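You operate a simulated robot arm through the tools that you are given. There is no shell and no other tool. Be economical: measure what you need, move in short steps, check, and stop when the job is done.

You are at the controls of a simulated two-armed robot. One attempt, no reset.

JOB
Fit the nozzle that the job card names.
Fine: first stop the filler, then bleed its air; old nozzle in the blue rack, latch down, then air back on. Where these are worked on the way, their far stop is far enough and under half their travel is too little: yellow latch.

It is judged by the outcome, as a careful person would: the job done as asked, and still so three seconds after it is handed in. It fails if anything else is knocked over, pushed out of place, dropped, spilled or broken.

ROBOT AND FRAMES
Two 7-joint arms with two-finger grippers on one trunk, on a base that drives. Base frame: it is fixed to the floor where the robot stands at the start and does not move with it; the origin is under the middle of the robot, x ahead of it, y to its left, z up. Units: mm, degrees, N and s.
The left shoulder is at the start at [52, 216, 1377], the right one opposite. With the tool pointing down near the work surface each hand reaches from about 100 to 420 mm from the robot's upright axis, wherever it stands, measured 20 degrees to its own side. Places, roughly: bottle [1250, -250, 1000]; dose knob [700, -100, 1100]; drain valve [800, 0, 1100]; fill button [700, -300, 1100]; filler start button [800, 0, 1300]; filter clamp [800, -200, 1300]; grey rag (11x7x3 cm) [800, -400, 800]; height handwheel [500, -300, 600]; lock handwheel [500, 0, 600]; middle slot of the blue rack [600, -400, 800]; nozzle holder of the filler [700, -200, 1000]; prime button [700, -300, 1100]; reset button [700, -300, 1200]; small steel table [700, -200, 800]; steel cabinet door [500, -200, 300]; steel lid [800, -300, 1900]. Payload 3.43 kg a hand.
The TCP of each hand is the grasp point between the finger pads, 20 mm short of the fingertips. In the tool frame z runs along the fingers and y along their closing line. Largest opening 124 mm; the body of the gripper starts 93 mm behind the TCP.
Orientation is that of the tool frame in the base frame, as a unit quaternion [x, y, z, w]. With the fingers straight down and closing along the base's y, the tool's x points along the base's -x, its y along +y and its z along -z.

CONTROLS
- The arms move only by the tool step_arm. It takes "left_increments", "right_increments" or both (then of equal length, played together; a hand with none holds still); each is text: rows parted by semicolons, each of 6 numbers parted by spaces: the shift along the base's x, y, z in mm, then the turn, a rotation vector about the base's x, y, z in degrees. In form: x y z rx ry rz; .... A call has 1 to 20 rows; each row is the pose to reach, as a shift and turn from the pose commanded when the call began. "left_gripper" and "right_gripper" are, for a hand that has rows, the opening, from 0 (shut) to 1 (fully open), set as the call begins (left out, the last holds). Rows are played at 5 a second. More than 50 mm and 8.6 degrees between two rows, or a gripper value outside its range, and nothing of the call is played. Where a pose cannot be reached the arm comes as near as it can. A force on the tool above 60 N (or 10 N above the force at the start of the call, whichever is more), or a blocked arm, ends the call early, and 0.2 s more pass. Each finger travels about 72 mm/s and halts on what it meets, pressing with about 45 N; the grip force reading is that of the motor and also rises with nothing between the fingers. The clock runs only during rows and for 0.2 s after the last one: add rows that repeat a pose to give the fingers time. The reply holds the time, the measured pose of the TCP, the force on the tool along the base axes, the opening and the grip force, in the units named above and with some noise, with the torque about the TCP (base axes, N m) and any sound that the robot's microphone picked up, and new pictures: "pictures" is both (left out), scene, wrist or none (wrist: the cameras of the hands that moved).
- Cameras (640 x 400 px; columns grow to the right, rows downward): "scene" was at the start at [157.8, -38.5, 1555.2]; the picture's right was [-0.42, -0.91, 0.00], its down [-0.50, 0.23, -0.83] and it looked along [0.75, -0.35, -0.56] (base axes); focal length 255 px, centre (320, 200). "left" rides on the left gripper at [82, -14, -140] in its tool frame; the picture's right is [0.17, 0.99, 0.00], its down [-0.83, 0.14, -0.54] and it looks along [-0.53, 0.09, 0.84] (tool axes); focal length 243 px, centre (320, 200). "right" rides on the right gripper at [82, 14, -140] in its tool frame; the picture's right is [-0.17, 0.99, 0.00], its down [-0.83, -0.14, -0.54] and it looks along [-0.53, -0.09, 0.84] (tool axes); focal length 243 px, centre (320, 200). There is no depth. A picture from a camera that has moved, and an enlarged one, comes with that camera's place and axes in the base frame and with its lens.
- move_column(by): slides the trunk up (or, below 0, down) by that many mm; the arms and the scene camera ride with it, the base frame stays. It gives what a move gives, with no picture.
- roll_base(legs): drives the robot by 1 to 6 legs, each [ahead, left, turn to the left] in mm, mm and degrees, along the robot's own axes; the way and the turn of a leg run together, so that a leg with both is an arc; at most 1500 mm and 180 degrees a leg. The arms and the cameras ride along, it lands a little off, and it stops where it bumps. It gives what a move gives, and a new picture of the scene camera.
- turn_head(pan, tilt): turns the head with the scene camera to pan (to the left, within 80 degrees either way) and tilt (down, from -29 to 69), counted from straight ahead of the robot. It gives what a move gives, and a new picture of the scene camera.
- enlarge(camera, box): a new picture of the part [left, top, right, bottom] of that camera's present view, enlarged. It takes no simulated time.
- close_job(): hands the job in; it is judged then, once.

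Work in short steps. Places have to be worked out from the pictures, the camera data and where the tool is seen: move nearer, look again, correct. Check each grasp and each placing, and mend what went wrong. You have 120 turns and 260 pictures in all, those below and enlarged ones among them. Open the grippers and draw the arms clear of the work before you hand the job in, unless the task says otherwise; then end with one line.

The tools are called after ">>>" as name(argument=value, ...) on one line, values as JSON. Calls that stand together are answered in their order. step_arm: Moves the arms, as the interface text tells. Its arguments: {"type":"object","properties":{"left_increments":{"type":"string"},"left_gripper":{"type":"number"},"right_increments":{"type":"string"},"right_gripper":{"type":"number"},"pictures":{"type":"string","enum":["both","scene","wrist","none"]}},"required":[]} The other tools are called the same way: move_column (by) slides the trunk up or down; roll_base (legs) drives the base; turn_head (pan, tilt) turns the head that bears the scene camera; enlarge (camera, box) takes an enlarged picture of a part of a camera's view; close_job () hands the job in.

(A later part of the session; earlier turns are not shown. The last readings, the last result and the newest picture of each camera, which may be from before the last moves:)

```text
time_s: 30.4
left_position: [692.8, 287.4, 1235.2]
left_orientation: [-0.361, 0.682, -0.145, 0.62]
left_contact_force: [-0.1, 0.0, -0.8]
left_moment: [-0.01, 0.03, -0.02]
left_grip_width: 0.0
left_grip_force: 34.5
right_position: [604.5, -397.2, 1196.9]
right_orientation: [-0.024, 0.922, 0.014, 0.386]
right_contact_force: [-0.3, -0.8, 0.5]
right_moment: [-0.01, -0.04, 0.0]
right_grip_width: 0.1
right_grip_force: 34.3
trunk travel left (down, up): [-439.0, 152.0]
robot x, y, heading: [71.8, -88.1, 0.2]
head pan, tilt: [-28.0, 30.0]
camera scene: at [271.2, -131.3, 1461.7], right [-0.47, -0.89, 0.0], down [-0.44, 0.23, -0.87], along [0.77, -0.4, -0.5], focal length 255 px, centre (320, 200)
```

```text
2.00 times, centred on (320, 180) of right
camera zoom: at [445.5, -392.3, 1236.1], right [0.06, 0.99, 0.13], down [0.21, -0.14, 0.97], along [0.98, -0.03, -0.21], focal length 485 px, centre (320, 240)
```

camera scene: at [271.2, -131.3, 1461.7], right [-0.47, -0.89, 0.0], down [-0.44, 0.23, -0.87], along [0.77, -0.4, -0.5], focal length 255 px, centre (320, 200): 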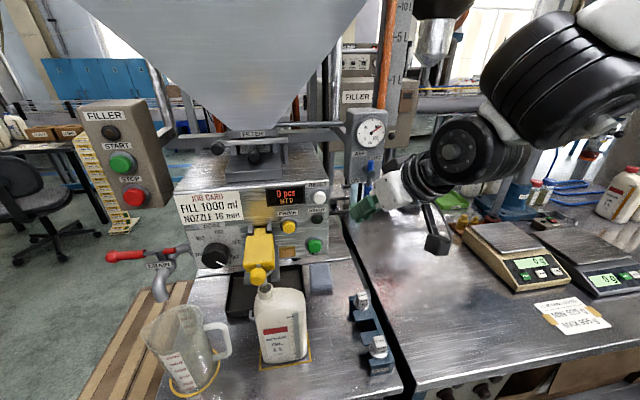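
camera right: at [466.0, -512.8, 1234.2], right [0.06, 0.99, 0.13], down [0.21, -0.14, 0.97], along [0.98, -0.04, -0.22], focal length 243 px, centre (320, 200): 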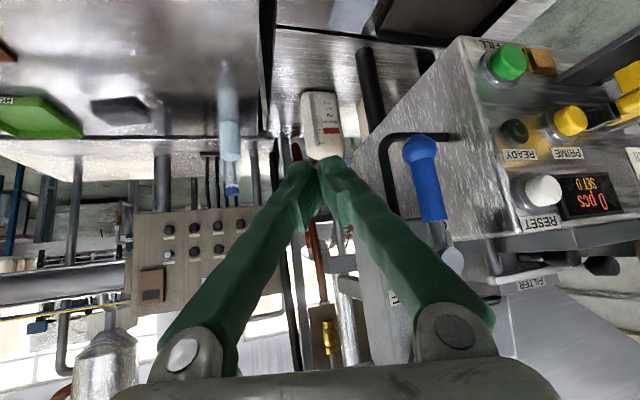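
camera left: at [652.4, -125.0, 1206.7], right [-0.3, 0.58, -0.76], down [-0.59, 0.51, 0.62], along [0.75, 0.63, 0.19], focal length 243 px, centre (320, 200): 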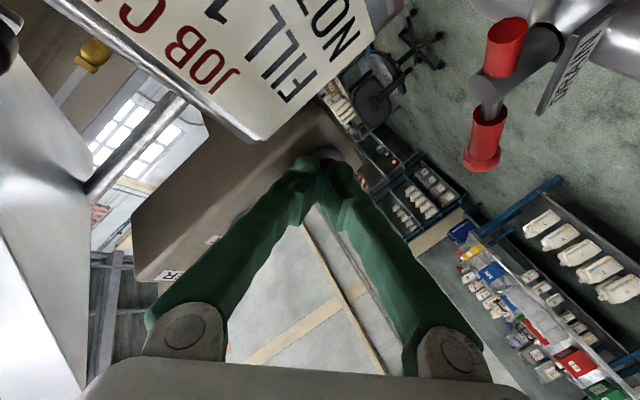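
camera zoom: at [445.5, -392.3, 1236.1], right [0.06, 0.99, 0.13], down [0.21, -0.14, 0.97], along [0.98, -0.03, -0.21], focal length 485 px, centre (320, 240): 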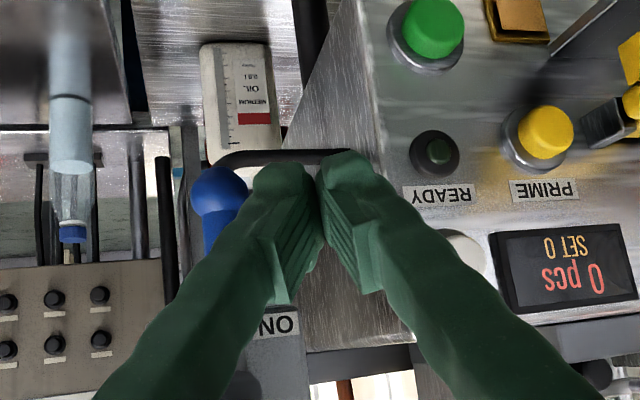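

The fingers are just left of the handle. I go forward 35 mm and start pushing the handle to the right.

>>> step_arm(right_increments="15 0 0 0 0 0; 35 0 0 0 0 0; 35 -20 0 0 0 0; 35 -29 -1 0 0 0; 35 -44 -4 0 0 0; 35 -60 -4 0 0 0")

>>> enlarge(camera="scene", box=[280, 90, 480, 240])

```text
time_s: 31.8
left_position: [695.1, 286.5, 1234.5]
left_orientation: [-0.362, 0.682, -0.143, 0.619]
left_contact_force: [0.3, 0.4, -0.1]
left_moment: [0.04, 0.01, 0.02]
left_grip_width: 0.1
left_grip_force: 34.5
right_position: [640.7, -457.6, 1191.0]
right_orientation: [-0.024, 0.923, 0.015, 0.385]
right_contact_force: [-5.0, 2.2, 0.5]
right_moment: [-0.07, -0.2, -0.25]
right_grip_width: 0.1
right_grip_force: 34.2
trunk travel left (down, up): [-439.0, 152.0]
robot x, y, heading: [71.5, -89.5, 0.2]
head pan, tilt: [-28.0, 30.0]
camera scene: at [273.4, -132.5, 1461.3], right [-0.47, -0.89, 0.0], down [-0.44, 0.23, -0.87], along [0.77, -0.4, -0.5], focal length 255 px, centre (320, 200)
camera right: at [482.5, -453.3, 1230.8], right [0.06, 0.99, 0.13], down [0.21, -0.14, 0.97], along [0.98, -0.03, -0.21], focal length 243 px, centre (320, 200)
```

scene: 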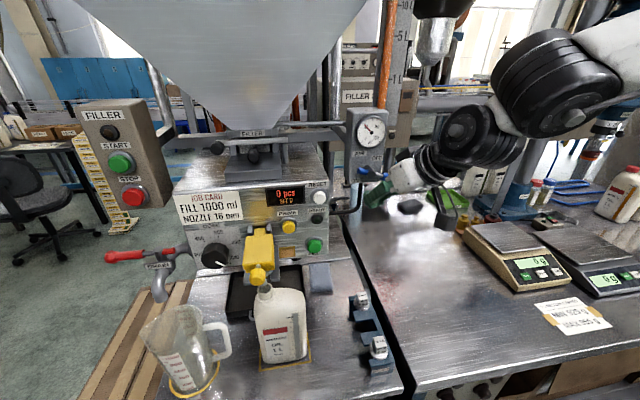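
right: 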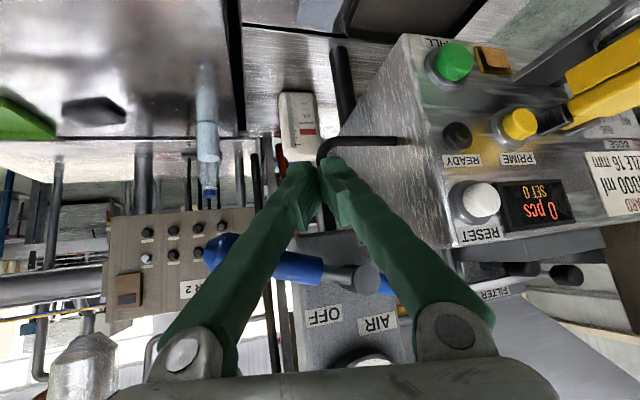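

```text
2.67 times, centred on (380, 165) of scene
camera zoom: at [273.4, -132.5, 1461.3], right [-0.47, -0.89, 0.0], down [-0.44, 0.23, -0.87], along [0.77, -0.4, -0.5], focal length 679 px, centre (160, 293)
```

zoom: 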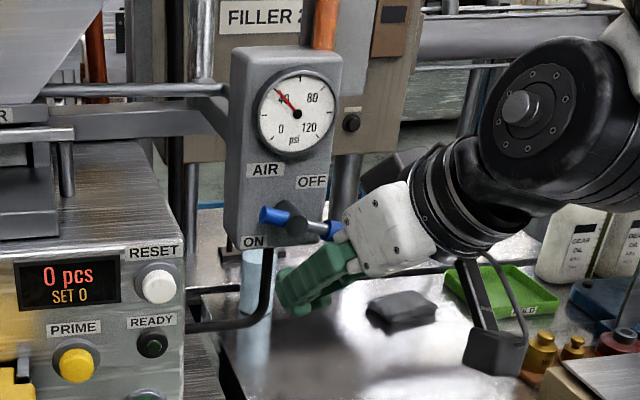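

The handle is already near horizontal and the gauge is falling (≈40 psi). I push it on to its stop.

>>> step_arm(right_increments="0 -14 4 0 0 0; 0 -28 10 0 0 0; 0 -38 20 0 0 0; 0 -42 32 0 0 0; 0 -42 42 0 0 0; 0 -42 48 0 0 0", pictures="wrist")

>>> enlarge(camera="scene", box=[280, 90, 480, 240])

```text
time_s: 32.6
left_position: [693.3, 293.2, 1236.2]
left_orientation: [-0.364, 0.681, -0.142, 0.619]
left_contact_force: [0.0, 0.3, 0.9]
left_moment: [-0.03, 0.0, 0.09]
left_grip_width: 0.0
left_grip_force: 34.4
right_position: [638.9, -473.0, 1201.1]
right_orientation: [-0.037, 0.925, 0.029, 0.378]
right_contact_force: [-1.1, 37.7, -0.6]
right_moment: [-1.72, -0.07, -1.09]
right_grip_width: 0.0
right_grip_force: 34.1
trunk travel left (down, up): [-439.0, 152.0]
robot x, y, heading: [73.5, -89.0, 0.7]
head pan, tilt: [-28.0, 30.0]
stopped in row 3 (right hand): the force on the tool passed its limit at 66 N (the readings are from after the stop); the commanded pose is now the measured one
camera right: at [480.8, -473.2, 1244.9], right [0.03, 0.99, 0.14], down [0.23, -0.14, 0.96], along [0.97, 0.0, -0.23], focal length 243 px, centre (320, 200)
```

right: 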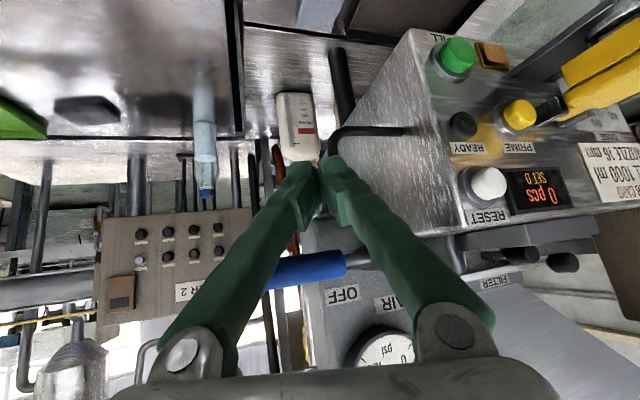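

```text
2.67 times, centred on (380, 165) of scene
camera zoom: at [274.0, -127.0, 1461.5], right [-0.46, -0.89, 0.0], down [-0.44, 0.23, -0.87], along [0.77, -0.4, -0.5], focal length 679 px, centre (160, 293)
```

zoom: 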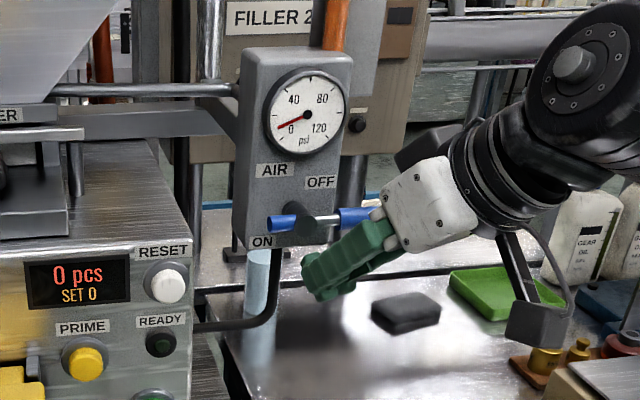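

Gauge at 0, handle horizontal at OFF. I lower the hand off the handle and drive back.

>>> step_arm(right_increments="0 8 -12 0 0 0; 0 8 -25 0 0 0", pictures="none")

>>> roll_base(legs=[[-130, 0, 0]])

>>> enlarge(camera="right", box=[220, 0, 640, 262])

```text
time_s: 33.2
left_position: [695.2, 289.5, 1233.7]
left_orientation: [-0.363, 0.682, -0.142, 0.618]
left_contact_force: [0.3, -0.3, 0.4]
left_moment: [-0.02, 0.01, -0.01]
left_grip_width: 0.1
left_grip_force: 34.5
right_position: [639.5, -474.4, 1174.4]
right_orientation: [-0.029, 0.925, 0.021, 0.377]
right_contact_force: [-0.1, 0.2, -0.5]
right_moment: [0.01, 0.0, -0.02]
right_grip_width: 0.0
right_grip_force: 34.7
trunk travel left (down, up): [-439.0, 152.0]
robot x, y, heading: [70.6, -86.4, 0.3]
head pan, tilt: [-28.0, 30.0]
```

```text
time_s: 34.6
left_position: [566.7, 288.6, 1233.3]
left_orientation: [-0.362, 0.683, -0.142, 0.618]
left_contact_force: [0.4, 1.0, -0.4]
left_moment: [-0.01, 0.01, 0.0]
left_grip_width: 0.1
left_grip_force: 35.0
right_position: [511.1, -473.7, 1174.8]
right_orientation: [-0.028, 0.926, 0.021, 0.377]
right_contact_force: [-0.3, -0.2, 1.2]
right_moment: [0.02, -0.01, -0.01]
right_grip_width: 0.0
right_grip_force: 34.0
trunk travel left (down, up): [-439.0, 152.0]
robot x, y, heading: [-57.2, -89.4, -0.1]
head pan, tilt: [-28.0, 30.0]
camera scene: at [146.4, -131.0, 1460.9], right [-0.46, -0.89, 0.0], down [-0.44, 0.23, -0.87], along [0.77, -0.4, -0.5], focal length 255 px, centre (320, 200)
```

scene: 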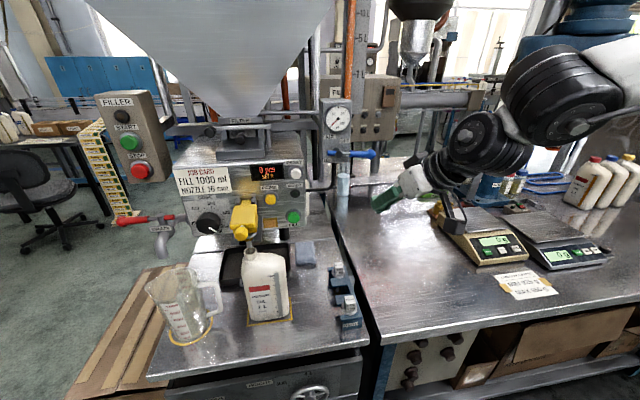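

```text
1.52 times, centred on (430, 131) of right
camera zoom: at [352.3, -472.0, 1217.3], right [0.05, 0.99, 0.13], down [0.23, -0.14, 0.96], along [0.97, -0.02, -0.23], focal length 370 px, centre (152, 305)
```

zoom: 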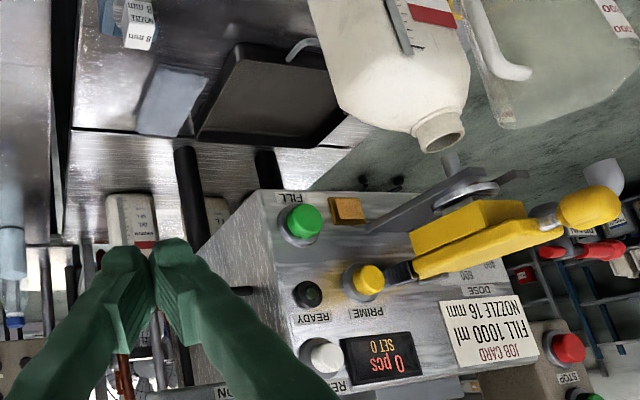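

Air is bled. The latch knob is at ≈(590,-180,1140), hinge near the panel ≈(755,-185,1120); bottle mouth ≈(652,-200,1033) under the nozzle. I drive left so the right hand, keeping its 45° tilt, comes in line with the knob.

>>> roll_base(legs=[[0, 290, 0]])

>>> turn_head(pan=-38, tilt=35)

>>> enlarge(camera="right", box=[120, 0, 520, 250])

```text
time_s: 39.1
left_position: [562.8, 581.9, 1234.3]
left_orientation: [-0.362, 0.683, -0.142, 0.619]
left_contact_force: [0.0, 0.5, -0.3]
left_moment: [0.03, 0.0, -0.01]
left_grip_width: 0.0
left_grip_force: 34.6
right_position: [506.5, -179.5, 1173.7]
right_orientation: [-0.028, 0.925, 0.022, 0.378]
right_contact_force: [0.3, 0.5, 0.3]
right_moment: [0.01, 0.0, 0.02]
right_grip_width: 0.0
right_grip_force: 34.7
trunk travel left (down, up): [-439.0, 152.0]
robot x, y, heading: [-60.7, 205.0, 0.3]
head pan, tilt: [-28.0, 30.0]
camera scene: at [142.3, 163.1, 1461.2], right [-0.46, -0.89, 0.0], down [-0.44, 0.23, -0.87], along [0.77, -0.4, -0.5], focal length 255 px, centre (320, 200)
```

scene: 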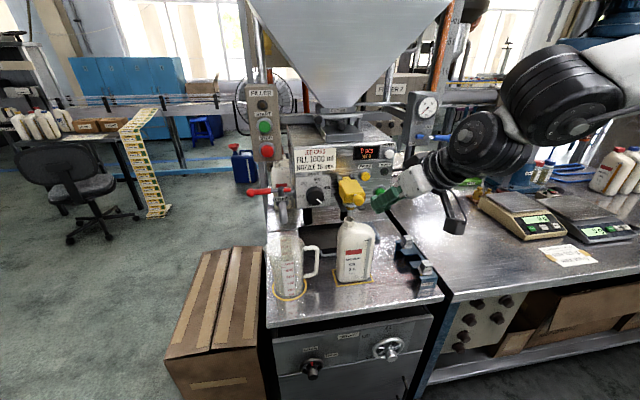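

```text
time_s: 39.8
left_position: [564.2, 582.5, 1234.3]
left_orientation: [-0.362, 0.683, -0.145, 0.618]
left_contact_force: [-0.8, 0.2, 0.7]
left_moment: [-0.02, 0.0, 0.02]
left_grip_width: 0.0
left_grip_force: 34.7
right_position: [506.8, -179.4, 1175.4]
right_orientation: [-0.029, 0.925, 0.022, 0.377]
right_contact_force: [0.0, 0.4, 0.4]
right_moment: [0.04, 0.0, -0.03]
right_grip_width: 0.0
right_grip_force: 34.3
trunk travel left (down, up): [-439.0, 152.0]
robot x, y, heading: [-58.0, 205.5, 0.4]
head pan, tilt: [-38.0, 35.0]
camera scene: at [132.0, 151.7, 1453.4], right [-0.61, -0.79, 0.0], down [-0.45, 0.35, -0.82], along [0.65, -0.5, -0.57], focal length 255 px, centre (320, 200)
```

scene: 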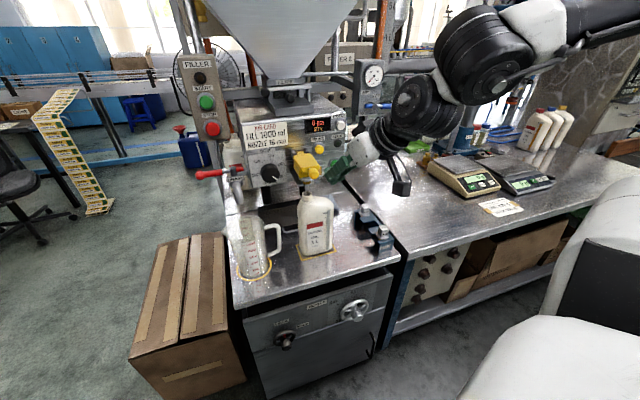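

```text
1.60 times, centred on (320, 125) of right
camera zoom: at [348.0, -178.0, 1218.0], right [0.05, 0.99, 0.13], down [0.23, -0.14, 0.96], along [0.97, -0.02, -0.23], focal length 388 px, centre (320, 320)
```

zoom: 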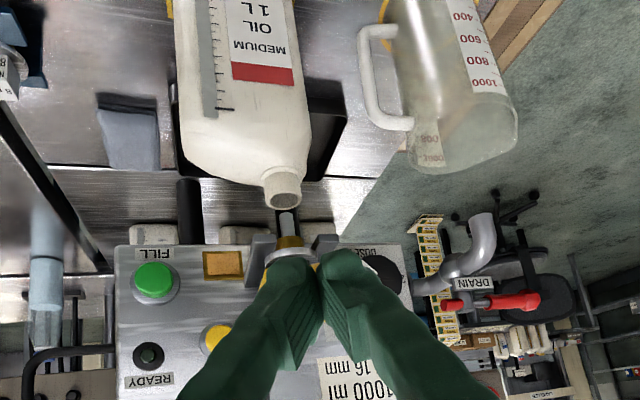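

Nozzle axis is ≈(645,-200), flange at z≈1089. I enlarge the scene on the latch, since my fingers hide it in the wrist view.

>>> enlarge(camera="scene", box=[230, 100, 390, 200])

>>> enlarge(camera="scene", box=[260, 170, 420, 270])

```text
4.00 times, centred on (310, 150) of scene
camera zoom: at [132.0, 151.7, 1453.4], right [-0.61, -0.79, 0.0], down [-0.45, 0.35, -0.82], along [0.65, -0.5, -0.57], focal length 1019 px, centre (360, 400)
```

zoom: 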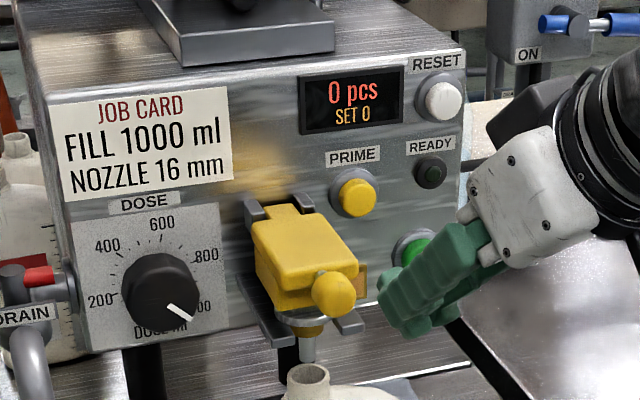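

```text
4.00 times, centred on (340, 220) of scene
camera zoom: at [132.0, 151.7, 1453.4], right [-0.61, -0.79, 0.0], down [-0.45, 0.35, -0.82], along [0.65, -0.5, -0.57], focal length 1019 px, centre (240, 120)
```

zoom: 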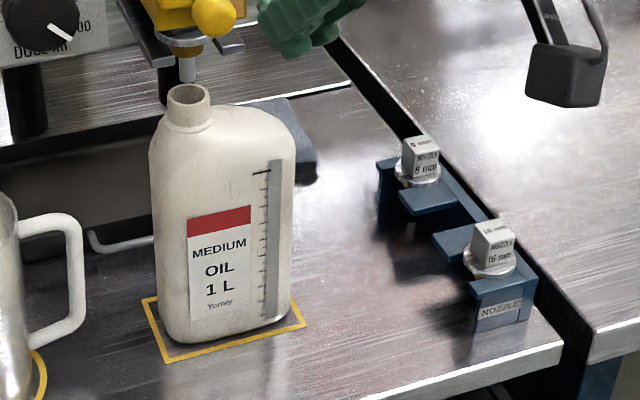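

The nearest rack slot holds the 16 mm nozzle, the back one the 8 mm; the middle is empty. Now I open the right gripper and look at the knob between the fingers.

>>> step_arm(right_increments="0 0 0 0 0 0; 0 0 0 0 0 0; 0 0 0 0 0 0", right_gripper=0.65, pictures="none")

>>> enlarge(camera="right", box=[200, 60, 440, 210])

```text
time_s: 40.6
left_position: [563.6, 582.6, 1235.3]
left_orientation: [-0.364, 0.682, -0.143, 0.618]
left_contact_force: [-0.9, -0.6, 0.2]
left_moment: [0.01, -0.01, -0.03]
left_grip_width: 0.1
left_grip_force: 34.3
right_position: [505.7, -180.8, 1176.7]
right_orientation: [-0.028, 0.925, 0.021, 0.378]
right_contact_force: [0.2, 0.3, -0.1]
right_moment: [0.03, -0.01, 0.0]
right_grip_width: 80.6
right_grip_force: 0.0
trunk travel left (down, up): [-439.0, 152.0]
robot x, y, heading: [-58.2, 208.8, 0.2]
head pan, tilt: [-38.0, 35.0]
```

```text
2.67 times, centred on (320, 135) of right
camera zoom: at [348.0, -178.1, 1218.0], right [0.05, 0.99, 0.13], down [0.23, -0.14, 0.96], along [0.97, -0.02, -0.23], focal length 647 px, centre (320, 373)
```

zoom: 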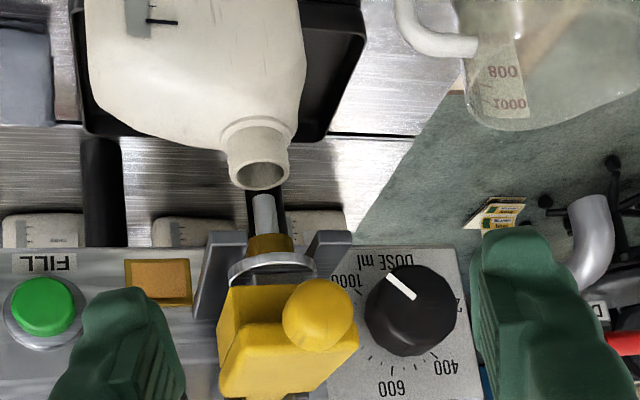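

Knob confirmed at (590,-180,1138), about 27 mm wide. To have reach for the lifting arc I raise the hand 80 mm, drive 80 mm ahead, then come down onto the knob.

>>> step_arm(right_increments="0 0 30 0 0 0; 0 0 60 0 0 0; 0 0 80 0 0 0", pictures="none")

>>> roll_base(legs=[[80, 0, 0]])

```text
time_s: 41.4
left_position: [561.6, 582.6, 1233.9]
left_orientation: [-0.361, 0.683, -0.144, 0.619]
left_contact_force: [1.2, -0.3, 0.1]
left_moment: [0.0, 0.04, -0.01]
left_grip_width: 0.1
left_grip_force: 34.9
right_position: [503.4, -180.8, 1255.8]
right_orientation: [-0.028, 0.926, 0.021, 0.377]
right_contact_force: [1.0, 0.1, -0.2]
right_moment: [0.03, -0.05, 0.0]
right_grip_width: 80.6
right_grip_force: 0.1
trunk travel left (down, up): [-439.0, 152.0]
robot x, y, heading: [-57.8, 205.0, 0.4]
head pan, tilt: [-38.0, 35.0]
```

```text
time_s: 42.6
left_position: [641.5, 582.3, 1234.7]
left_orientation: [-0.362, 0.683, -0.143, 0.619]
left_contact_force: [0.9, -0.1, 0.4]
left_moment: [0.03, -0.04, 0.02]
left_grip_width: 0.1
left_grip_force: 34.6
right_position: [581.0, -181.5, 1257.0]
right_orientation: [-0.028, 0.925, 0.022, 0.378]
right_contact_force: [0.6, 0.2, -0.3]
right_moment: [-0.02, 0.01, 0.03]
right_grip_width: 80.5
right_grip_force: 0.0
trunk travel left (down, up): [-439.0, 152.0]
robot x, y, heading: [24.3, 207.6, 0.2]
head pan, tilt: [-38.0, 35.0]
camera scene: at [209.4, 151.6, 1453.7], right [-0.61, -0.79, 0.0], down [-0.45, 0.35, -0.82], along [0.65, -0.5, -0.57], focal length 255 px, centre (320, 200)
```

scene: 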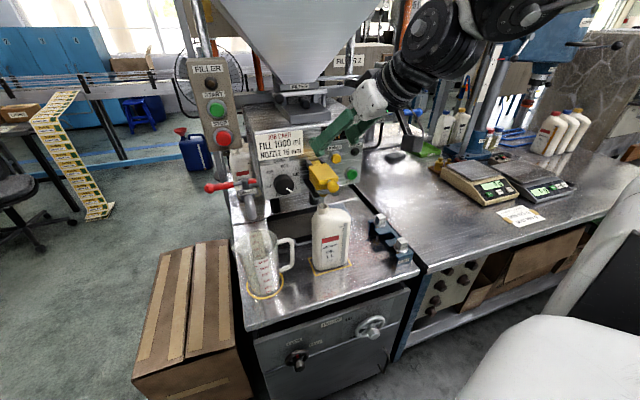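

Lowering straight down in front of the latch, straddling the knob.

>>> step_arm(right_increments="-10 1 -30 0 0 0; -12 1 -70 0 0 0; -12 1 -95 0 0 0; -8 1 -105 0 0 0; 0 1 -112 0 0 0")

>>> enlarge(camera="right", box=[200, 60, 440, 210])

>>> enlarge(camera="scene", box=[240, 100, 400, 200])

```text
time_s: 43.8
left_position: [644.3, 581.9, 1234.7]
left_orientation: [-0.36, 0.683, -0.144, 0.618]
left_contact_force: [0.1, 0.1, 0.6]
left_moment: [0.01, 0.0, 0.0]
left_grip_width: 0.2
left_grip_force: 34.4
right_position: [583.6, -178.9, 1142.4]
right_orientation: [-0.028, 0.926, 0.021, 0.377]
right_contact_force: [-0.4, -0.8, -0.8]
right_moment: [-0.05, 0.0, -0.01]
right_grip_width: 80.4
right_grip_force: 0.1
trunk travel left (down, up): [-439.0, 152.0]
robot x, y, heading: [20.9, 206.0, 0.2]
head pan, tilt: [-38.0, 35.0]
camera scene: at [211.9, 151.5, 1453.3], right [-0.61, -0.79, 0.0], down [-0.45, 0.35, -0.82], along [0.65, -0.5, -0.57], focal length 255 px, centre (320, 200)
camera right: at [425.6, -177.3, 1184.8], right [0.05, 0.99, 0.13], down [0.23, -0.14, 0.96], along [0.97, -0.02, -0.23], focal length 243 px, centre (320, 200)
```

scene: 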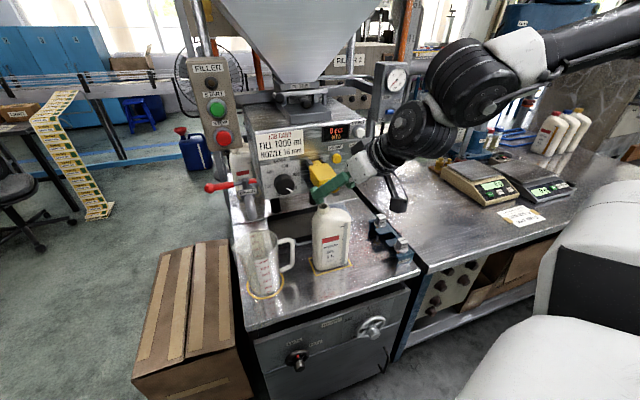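
right: 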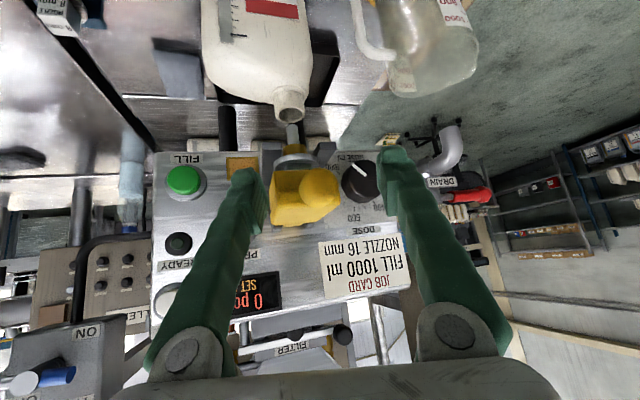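

```text
2.67 times, centred on (320, 135) of right
camera zoom: at [425.6, -177.3, 1184.8], right [0.05, 0.99, 0.13], down [0.23, -0.14, 0.96], along [0.97, -0.02, -0.23], focal length 647 px, centre (320, 373)
```

zoom: 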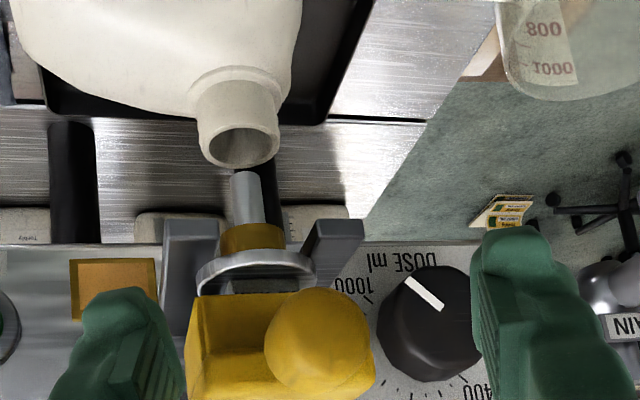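

```text
4.00 times, centred on (320, 150) of scene
camera zoom: at [211.9, 151.5, 1453.3], right [-0.61, -0.79, 0.0], down [-0.45, 0.35, -0.82], along [0.65, -0.5, -0.57], focal length 1019 px, centre (320, 400)
```

zoom: 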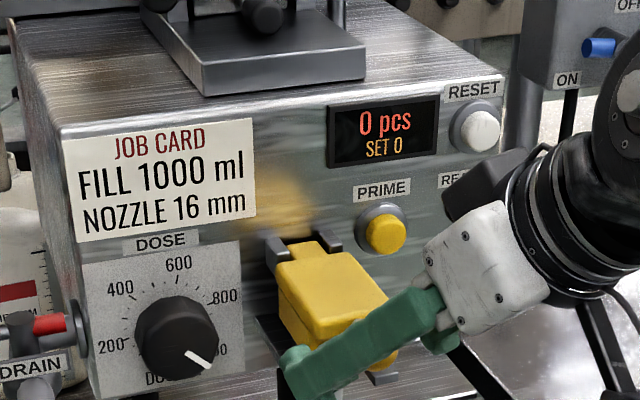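

The knob is centred between the fingers. I close on it.

>>> step_arm(right_increments="0 0 0 0 0 0; 0 0 0 0 0 0; 0 0 0 0 0 0; 0 0 0 0 0 0", right_gripper=0, pictures="wrist")

```text
time_s: 44.8
left_position: [642.5, 580.1, 1235.7]
left_orientation: [-0.361, 0.683, -0.145, 0.618]
left_contact_force: [0.0, 0.7, -0.2]
left_moment: [0.0, 0.03, -0.03]
left_grip_width: 0.0
left_grip_force: 33.9
right_position: [582.9, -180.8, 1142.1]
right_orientation: [-0.026, 0.925, 0.02, 0.378]
right_contact_force: [-2.7, -10.2, 0.8]
right_moment: [0.02, 0.06, -0.42]
right_grip_width: 26.7
right_grip_force: 45.2
trunk travel left (down, up): [-439.0, 152.0]
robot x, y, heading: [21.2, 205.8, 0.5]
head pan, tilt: [-38.0, 35.0]
camera right: at [424.2, -178.9, 1185.0], right [0.05, 0.99, 0.13], down [0.23, -0.14, 0.96], along [0.97, -0.02, -0.23], focal length 243 px, centre (320, 200)
```

right: 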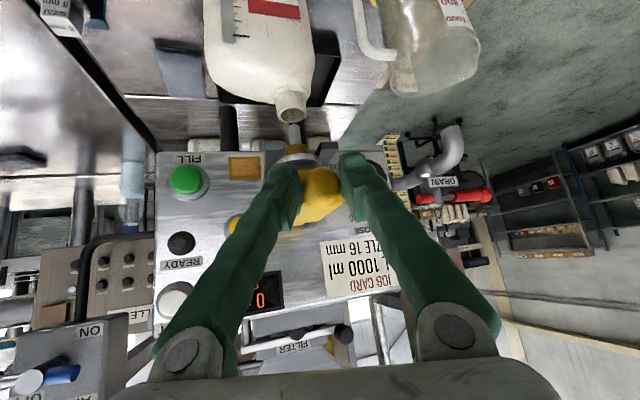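

Gripped (26.7 mm). I lift along the arc about the hinge, first 30°, and check.

>>> step_arm(right_increments="0 0 8 0 0 0; -1 0 17 0 0 0; 1 0 25 0 0 0; 2 0 33 0 0 0; 4 0 41 0 0 0; 7 0 49 0 0 0")

>>> enlarge(camera="scene", box=[240, 100, 400, 200])

```text
time_s: 46.2
left_position: [647.4, 577.3, 1234.3]
left_orientation: [-0.36, 0.684, -0.143, 0.618]
left_contact_force: [-1.4, 0.4, -0.3]
left_moment: [0.0, -0.01, -0.01]
left_grip_width: 0.0
left_grip_force: 34.6
right_position: [594.1, -185.3, 1189.1]
right_orientation: [-0.025, 0.926, 0.02, 0.375]
right_contact_force: [16.6, -18.5, -19.0]
right_moment: [-0.15, 1.13, 0.13]
right_grip_width: 25.3
right_grip_force: 45.2
trunk travel left (down, up): [-439.0, 152.0]
robot x, y, heading: [21.1, 206.4, 0.4]
head pan, tilt: [-38.0, 35.0]
camera scene: at [215.8, 147.1, 1452.5], right [-0.61, -0.79, 0.0], down [-0.46, 0.35, -0.82], along [0.65, -0.5, -0.58], focal length 255 px, centre (320, 200)
camera right: at [436.2, -182.0, 1232.8], right [0.06, 0.99, 0.13], down [0.23, -0.14, 0.96], along [0.97, -0.02, -0.24], focal length 243 px, centre (320, 200)
```

scene: 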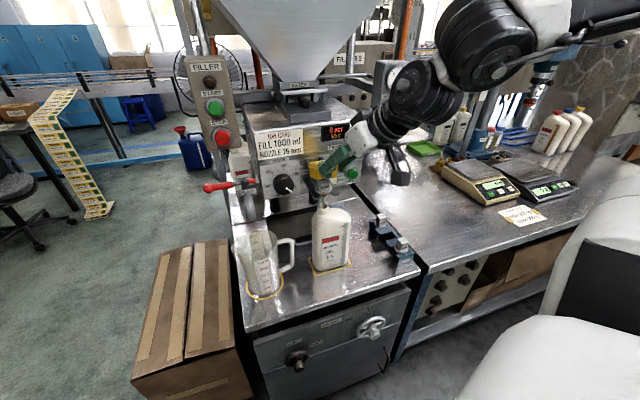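
right: 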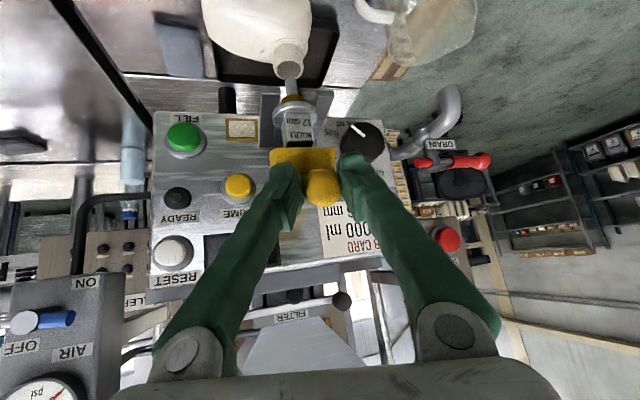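

```text
4.00 times, centred on (320, 150) of scene
camera zoom: at [215.8, 147.1, 1452.5], right [-0.61, -0.79, 0.0], down [-0.46, 0.35, -0.82], along [0.65, -0.5, -0.58], focal length 1019 px, centre (320, 400)
```

zoom: 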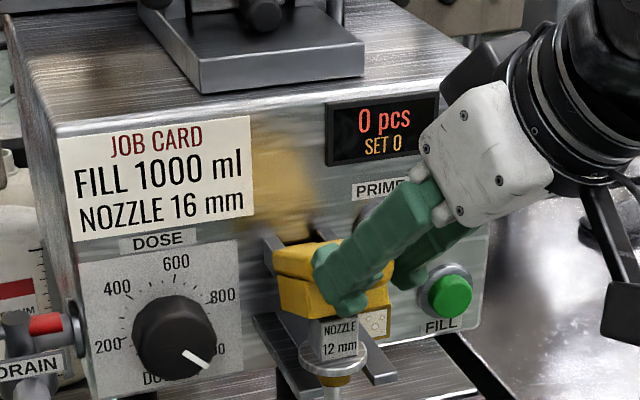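

The latch is rising (the old nozzle underneath reads 12 mm). The pull shows a slightly smaller radius; I continue the arc accordingly.

>>> step_arm(right_increments="5 2 5 0 0 0; 10 3 11 0 0 0; 15 3 15 0 0 0; 20 4 20 0 0 0; 26 4 24 0 0 0; 32 4 27 0 0 0; 38 4 30 0 0 0; 45 4 32 0 0 0")

>>> enlarge(camera="scene", box=[240, 90, 400, 190])

```text
time_s: 48.0
left_position: [638.1, 572.5, 1240.6]
left_orientation: [-0.359, 0.682, -0.142, 0.621]
left_contact_force: [-0.5, 0.8, 1.1]
left_moment: [0.01, -0.01, 0.01]
left_grip_width: 0.0
left_grip_force: 34.4
right_position: [627.2, -191.5, 1220.8]
right_orientation: [-0.021, 0.927, 0.015, 0.374]
right_contact_force: [-29.8, -50.3, 4.0]
right_moment: [-0.45, 0.9, -0.72]
right_grip_width: 18.7
right_grip_force: 45.0
trunk travel left (down, up): [-439.0, 152.0]
robot x, y, heading: [19.3, 203.7, -0.0]
head pan, tilt: [-38.0, 35.0]
camera scene: at [204.9, 142.4, 1453.9], right [-0.61, -0.79, -0.01], down [-0.45, 0.36, -0.82], along [0.65, -0.5, -0.57], focal length 255 px, centre (320, 200)
camera right: at [470.2, -186.2, 1264.9], right [0.07, 0.99, 0.13], down [0.23, -0.14, 0.96], along [0.97, -0.04, -0.24], focal length 243 px, centre (320, 200)
```

scene: 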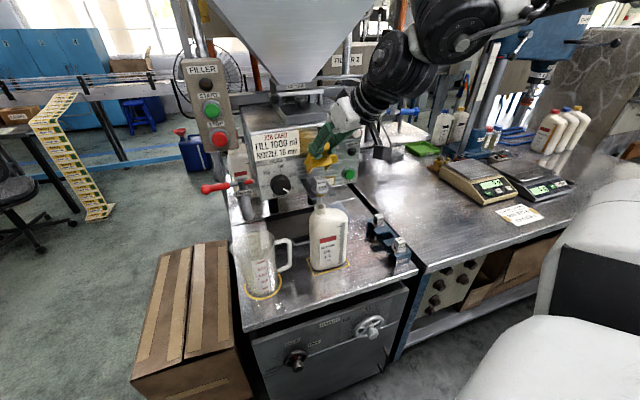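
right: 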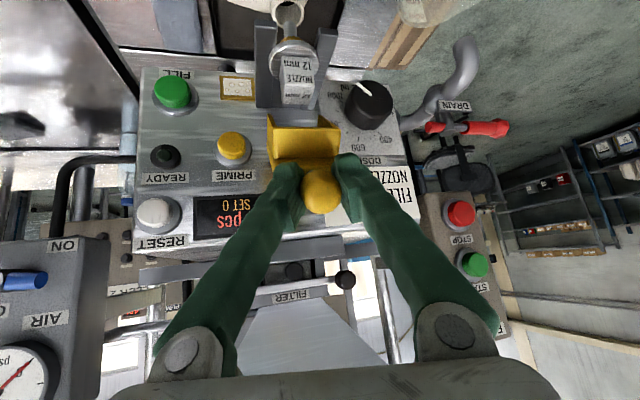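

```text
4.00 times, centred on (320, 140) of scene
camera zoom: at [204.9, 142.4, 1453.9], right [-0.61, -0.79, -0.01], down [-0.45, 0.36, -0.82], along [0.65, -0.5, -0.57], focal length 1019 px, centre (320, 440)
```

zoom: 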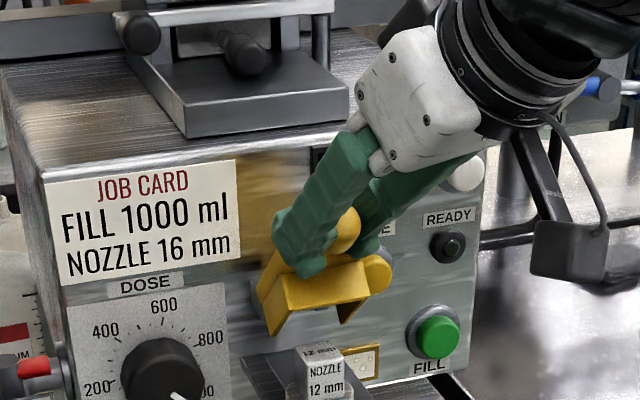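

The latch is about 65–70° up and the knob is slipping in the pads. I open the fingers and see whether the latch stays.

>>> step_arm(right_increments="0 0 0 0 0 0; 0 6 0 0 0 0; -10 6 5 0 0 0", right_gripper=0.5, pictures="wrist")

>>> enlarge(camera="scene", box=[240, 90, 400, 190])

```text
time_s: 48.8
left_position: [644.1, 582.4, 1233.3]
left_orientation: [-0.362, 0.683, -0.142, 0.618]
left_contact_force: [-0.2, 0.6, 0.0]
left_moment: [0.0, 0.0, 0.0]
left_grip_width: 0.0
left_grip_force: 34.7
right_position: [626.9, -170.3, 1227.0]
right_orientation: [-0.029, 0.926, 0.022, 0.376]
right_contact_force: [1.6, -12.6, -6.5]
right_moment: [0.1, -0.04, 0.02]
right_grip_width: 68.5
right_grip_force: 5.9
trunk travel left (down, up): [-439.0, 152.0]
robot x, y, heading: [21.9, 205.6, 0.1]
head pan, tilt: [-38.0, 35.0]
camera right: at [469.3, -167.8, 1270.6], right [0.05, 0.99, 0.13], down [0.23, -0.14, 0.96], along [0.97, -0.02, -0.23], focal length 243 px, centre (320, 200)
```

right: 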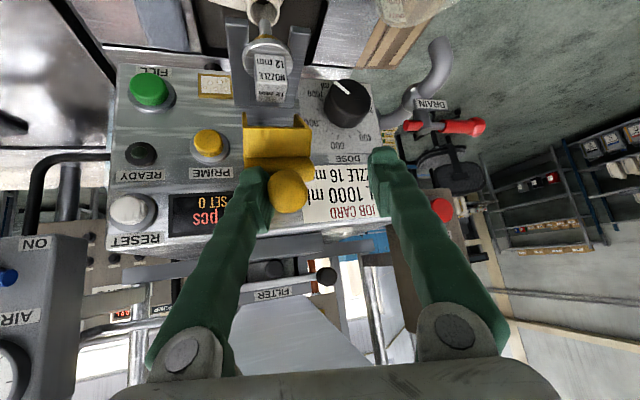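

```text
4.00 times, centred on (320, 140) of scene
camera zoom: at [213.4, 150.8, 1452.9], right [-0.61, -0.79, 0.0], down [-0.45, 0.35, -0.82], along [0.65, -0.5, -0.57], focal length 1019 px, centre (320, 440)
```

zoom: 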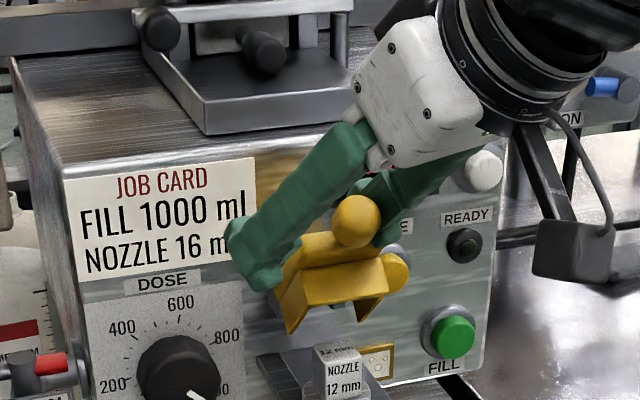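

Latch stays up around 75°. I draw the fingers back off the knob, shut them, and then push it on from the front to its stop.

>>> step_arm(right_increments="0 -8 0 0 0 0; -20 -10 2 0 0 0; -42 -10 4 0 0 0; -45 -15 4 0 0 0", right_gripper=0.62, pictures="none")

>>> step_arm(right_increments="0 0 0 0 0 0; 0 0 0 0 0 0; 0 0 0 0 0 0; 0 0 0 0 0 0", right_gripper=0)

>>> enlarge(camera="scene", box=[240, 90, 400, 190])

```text
time_s: 49.8
left_position: [643.1, 582.1, 1235.3]
left_orientation: [-0.361, 0.683, -0.144, 0.618]
left_contact_force: [0.2, 0.5, 0.8]
left_moment: [0.0, 0.01, 0.02]
left_grip_width: 0.1
left_grip_force: 34.0
right_position: [581.4, -185.5, 1233.7]
right_orientation: [-0.028, 0.926, 0.022, 0.377]
right_contact_force: [-0.4, -0.4, 0.1]
right_moment: [0.01, 0.02, 0.02]
right_grip_width: 76.9
right_grip_force: 0.0
trunk travel left (down, up): [-439.0, 152.0]
robot x, y, heading: [20.6, 205.2, 0.2]
head pan, tilt: [-38.0, 35.0]
```

```text
time_s: 50.8
left_position: [644.6, 582.3, 1234.7]
left_orientation: [-0.361, 0.683, -0.145, 0.618]
left_contact_force: [-0.3, -0.4, 0.3]
left_moment: [-0.01, 0.02, 0.01]
left_grip_width: 0.1
left_grip_force: 34.1
right_position: [580.2, -185.3, 1234.2]
right_orientation: [-0.028, 0.925, 0.021, 0.378]
right_contact_force: [-0.2, 0.0, -0.7]
right_moment: [0.01, 0.01, 0.01]
right_grip_width: 0.0
right_grip_force: 34.5
trunk travel left (down, up): [-439.0, 152.0]
robot x, y, heading: [18.0, 206.8, -0.0]
head pan, tilt: [-38.0, 35.0]
camera scene: at [210.9, 151.7, 1453.4], right [-0.61, -0.79, 0.0], down [-0.45, 0.35, -0.82], along [0.65, -0.5, -0.57], focal length 255 px, centre (320, 200)
camera right: at [422.1, -182.5, 1276.1], right [0.05, 0.99, 0.13], down [0.23, -0.14, 0.96], along [0.97, -0.02, -0.23], focal length 243 px, centre (320, 200)
```

scene: 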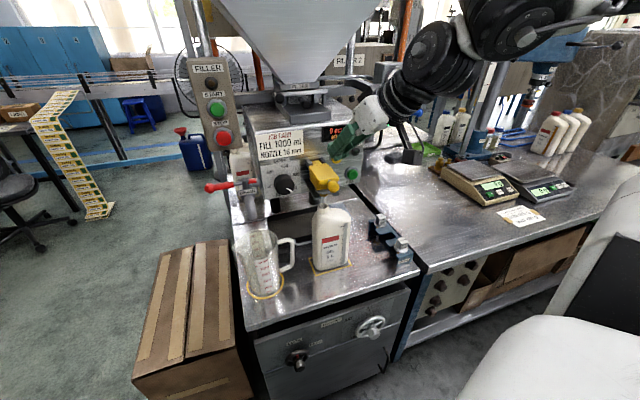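
right: 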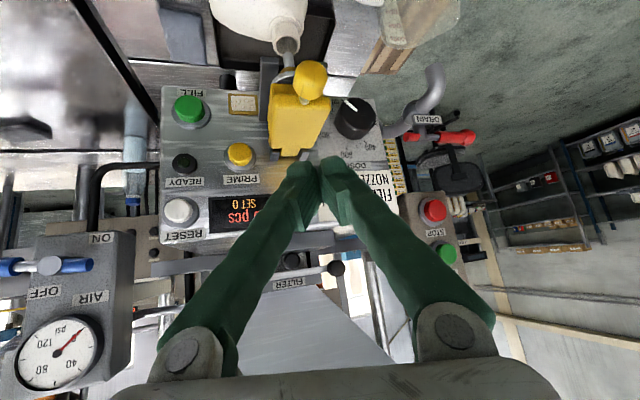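

```text
4.00 times, centred on (320, 140) of scene
camera zoom: at [210.9, 151.7, 1453.4], right [-0.61, -0.79, 0.0], down [-0.45, 0.35, -0.82], along [0.65, -0.5, -0.57], focal length 1019 px, centre (320, 440)
```

zoom: 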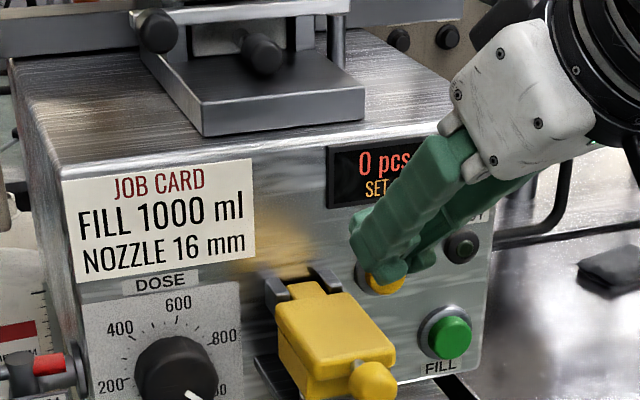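

The latch swung back, so it must go past its stop/over-centre. I also see the filler is yawed about −20° (knob y −180, hinge y −214), which is why the pads slipped. I re-grip with the hand yawed −20°, then lift along the right plane.

>>> step_arm(right_increments="-5 5 0 0 0 -7; -9 10 -15 0 0 -14; -12 14 -40 0 0 -20; -12 14 -70 0 0 -20; -12 14 -85 0 0 -20", right_gripper=0.55, pictures="none")

>>> enlarge(camera="right", box=[200, 60, 440, 210])

```text
time_s: 52.0
left_position: [640.5, 582.5, 1238.4]
left_orientation: [-0.362, 0.682, -0.145, 0.619]
left_contact_force: [0.3, 0.1, 0.3]
left_moment: [-0.03, 0.0, 0.05]
left_grip_width: 0.0
left_grip_force: 34.7
right_position: [596.2, -217.9, 1160.1]
right_orientation: [0.13, 0.914, -0.038, 0.381]
right_contact_force: [0.9, 1.9, 26.7]
right_moment: [0.99, -0.48, -0.13]
right_grip_width: 69.7
right_grip_force: 1.5
right hand out of reach, approached as far as the arm can: row 2, 3, 4, 5
trunk travel left (down, up): [-439.0, 152.0]
robot x, y, heading: [21.2, 207.3, 0.1]
head pan, tilt: [-38.0, 35.0]
```

```text
2.67 times, centred on (320, 135) of right
camera zoom: at [447.5, -164.7, 1202.1], right [0.38, 0.92, 0.15], down [0.15, -0.22, 0.96], along [0.91, -0.34, -0.22], focal length 647 px, centre (320, 373)
```

zoom: 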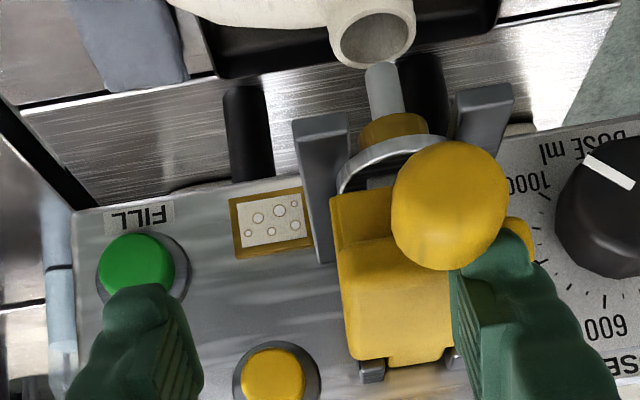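

Arm reach limited again and a finger rests on the latch; I raise off it and correct with the base (back 26, left 42).

>>> step_arm(right_increments="-3 0 25 0 0 0; -5 0 55 0 0 0", pictures="none")

>>> roll_base(legs=[[-28, 43, 0]])

>>> enlarge(camera="right", box=[180, 30, 460, 205])

```text
time_s: 52.6
left_position: [640.1, 583.6, 1235.7]
left_orientation: [-0.362, 0.682, -0.144, 0.619]
left_contact_force: [-0.3, -0.1, 0.0]
left_moment: [-0.03, 0.0, -0.02]
left_grip_width: 0.0
left_grip_force: 34.0
right_position: [589.9, -222.6, 1208.1]
right_orientation: [0.133, 0.917, -0.045, 0.374]
right_contact_force: [0.1, 0.2, 1.4]
right_moment: [0.01, -0.01, -0.01]
right_grip_width: 68.3
right_grip_force: 0.0
trunk travel left (down, up): [-439.0, 152.0]
robot x, y, heading: [19.4, 205.1, 0.1]
head pan, tilt: [-38.0, 35.0]
```

```text
time_s: 53.8
left_position: [615.9, 623.7, 1235.3]
left_orientation: [-0.362, 0.683, -0.144, 0.618]
left_contact_force: [1.1, 0.1, -0.8]
left_moment: [-0.04, 0.0, 0.03]
left_grip_width: 0.0
left_grip_force: 34.8
right_position: [565.4, -179.2, 1207.7]
right_orientation: [0.133, 0.917, -0.043, 0.374]
right_contact_force: [0.0, 0.1, 0.4]
right_moment: [-0.01, -0.01, 0.02]
right_grip_width: 68.2
right_grip_force: 0.0
trunk travel left (down, up): [-439.0, 152.0]
robot x, y, heading: [-9.8, 247.7, 0.4]
head pan, tilt: [-38.0, 35.0]
camera scene: at [183.4, 193.0, 1453.3], right [-0.61, -0.79, 0.0], down [-0.45, 0.35, -0.82], along [0.65, -0.5, -0.57], focal length 255 px, centre (320, 200)
```

scene: 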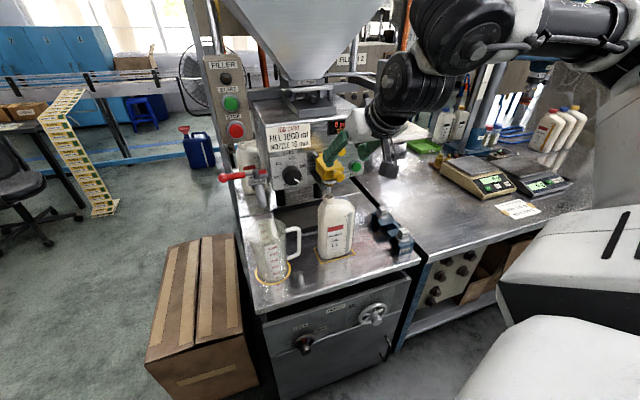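

```text
2.29 times, centred on (320, 118) of right
camera zoom: at [417.8, -124.5, 1250.2], right [0.38, 0.91, 0.13], down [0.17, -0.21, 0.96], along [0.91, -0.35, -0.23], focal length 555 px, centre (320, 389)
```

zoom: 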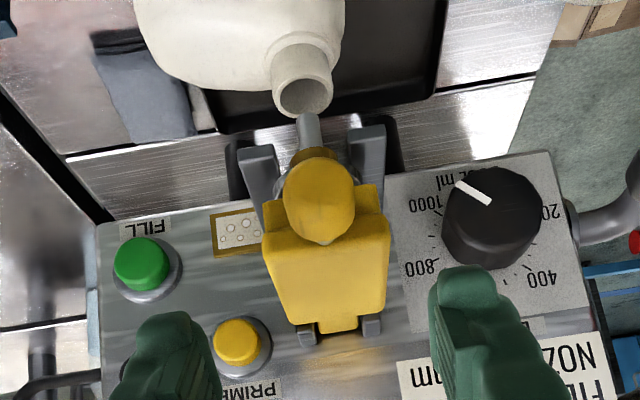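

Now the hand is in line with the latch. Knob at (589,-181,1138) sits between the fingers; I lower and close on it.

>>> step_arm(right_increments="0 3 -30 0 0 0; 0 4 -55 0 0 0; 10 2 -62 0 0 0; 21 -1 -67 0 0 0; 21 -1 -67 0 0 0", pictures="wrist")

>>> step_arm(right_increments="0 0 0 0 0 0; 0 0 0 0 0 0; 0 0 0 0 0 0; 0 0 0 0 0 0", right_gripper=0, pictures="wrist")

```text
time_s: 55.0
left_position: [614.7, 623.9, 1233.9]
left_orientation: [-0.362, 0.682, -0.143, 0.619]
left_contact_force: [0.0, -0.3, -0.8]
left_moment: [0.03, 0.04, 0.02]
left_grip_width: 0.0
left_grip_force: 33.6
right_position: [584.6, -180.0, 1140.3]
right_orientation: [0.132, 0.917, -0.044, 0.375]
right_contact_force: [-0.1, -0.7, 0.0]
right_moment: [-0.02, -0.01, 0.02]
right_grip_width: 68.3
right_grip_force: 0.0
right hand out of reach, approached as far as the arm can: row 1, 2
trunk travel left (down, up): [-439.0, 152.0]
robot x, y, heading: [-7.7, 249.1, 0.3]
head pan, tilt: [-38.0, 35.0]
camera right: at [438.3, -125.1, 1183.5], right [0.38, 0.91, 0.13], down [0.17, -0.21, 0.96], along [0.91, -0.35, -0.23], focal length 243 px, centre (320, 200)
```

right: 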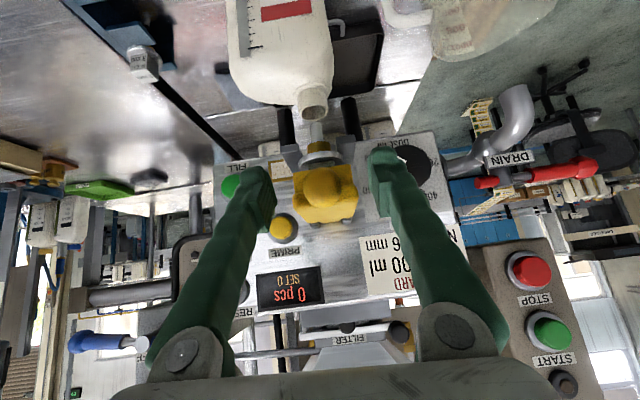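

```text
time_s: 56.0
left_position: [614.8, 624.6, 1233.8]
left_orientation: [-0.362, 0.682, -0.144, 0.618]
left_contact_force: [-0.1, -0.9, -0.4]
left_moment: [0.0, -0.03, 0.01]
left_grip_width: 0.0
left_grip_force: 34.2
right_position: [586.9, -178.9, 1140.8]
right_orientation: [0.131, 0.917, -0.043, 0.375]
right_contact_force: [2.3, 6.2, -1.6]
right_moment: [0.24, -0.02, 0.27]
right_grip_width: 24.8
right_grip_force: 45.1
trunk travel left (down, up): [-439.0, 152.0]
robot x, y, heading: [-7.5, 248.3, 0.4]
head pan, tilt: [-38.0, 35.0]
camera right: at [438.7, -124.0, 1183.7], right [0.38, 0.91, 0.13], down [0.17, -0.21, 0.96], along [0.91, -0.35, -0.23], focal length 243 px, centre (320, 200)
```

right: 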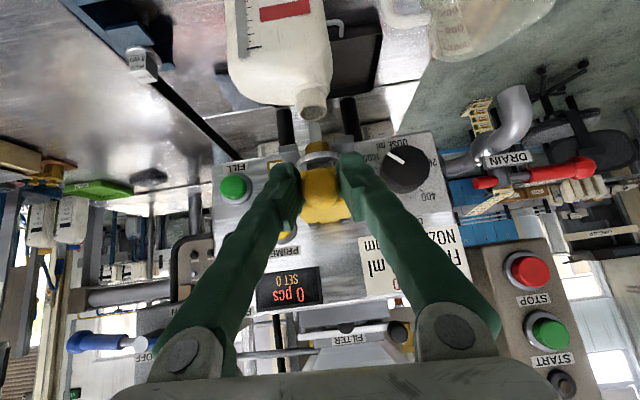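

Gripped. Lifting along the yawed arc with a gentle downward turn of the hand; first 45°.

>>> step_arm(right_increments="0 0 12 0.6 1.9 0; 1 0 23 1.5 4.8 0; 4 -1 35 2.5 7.6 0; 8 -3 46 3.4 10.5 0; 14 -4 56 4.3 13.3 0; 20 -7 65 5.3 16.2 0", pictures="wrist")

```text
time_s: 57.4
left_position: [614.0, 626.0, 1235.5]
left_orientation: [-0.362, 0.682, -0.145, 0.618]
left_contact_force: [1.4, -0.3, -1.3]
left_moment: [0.0, 0.0, -0.01]
left_grip_width: 0.4
left_grip_force: 34.8
right_position: [603.5, -184.9, 1206.9]
right_orientation: [0.141, 0.961, -0.02, 0.235]
right_contact_force: [-9.4, 13.4, -2.3]
right_moment: [0.25, 1.1, -0.16]
right_grip_width: 24.3
right_grip_force: 45.3
trunk travel left (down, up): [-439.0, 152.0]
robot x, y, heading: [-5.2, 248.8, 0.4]
head pan, tilt: [-38.0, 35.0]
camera right: at [475.2, -135.9, 1294.4], right [0.42, 0.9, 0.1], down [0.42, -0.3, 0.86], along [0.8, -0.31, -0.51], focal length 243 px, centre (320, 200)
```

right: 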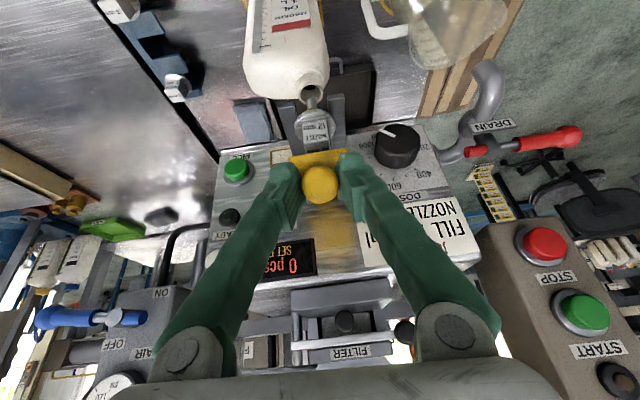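

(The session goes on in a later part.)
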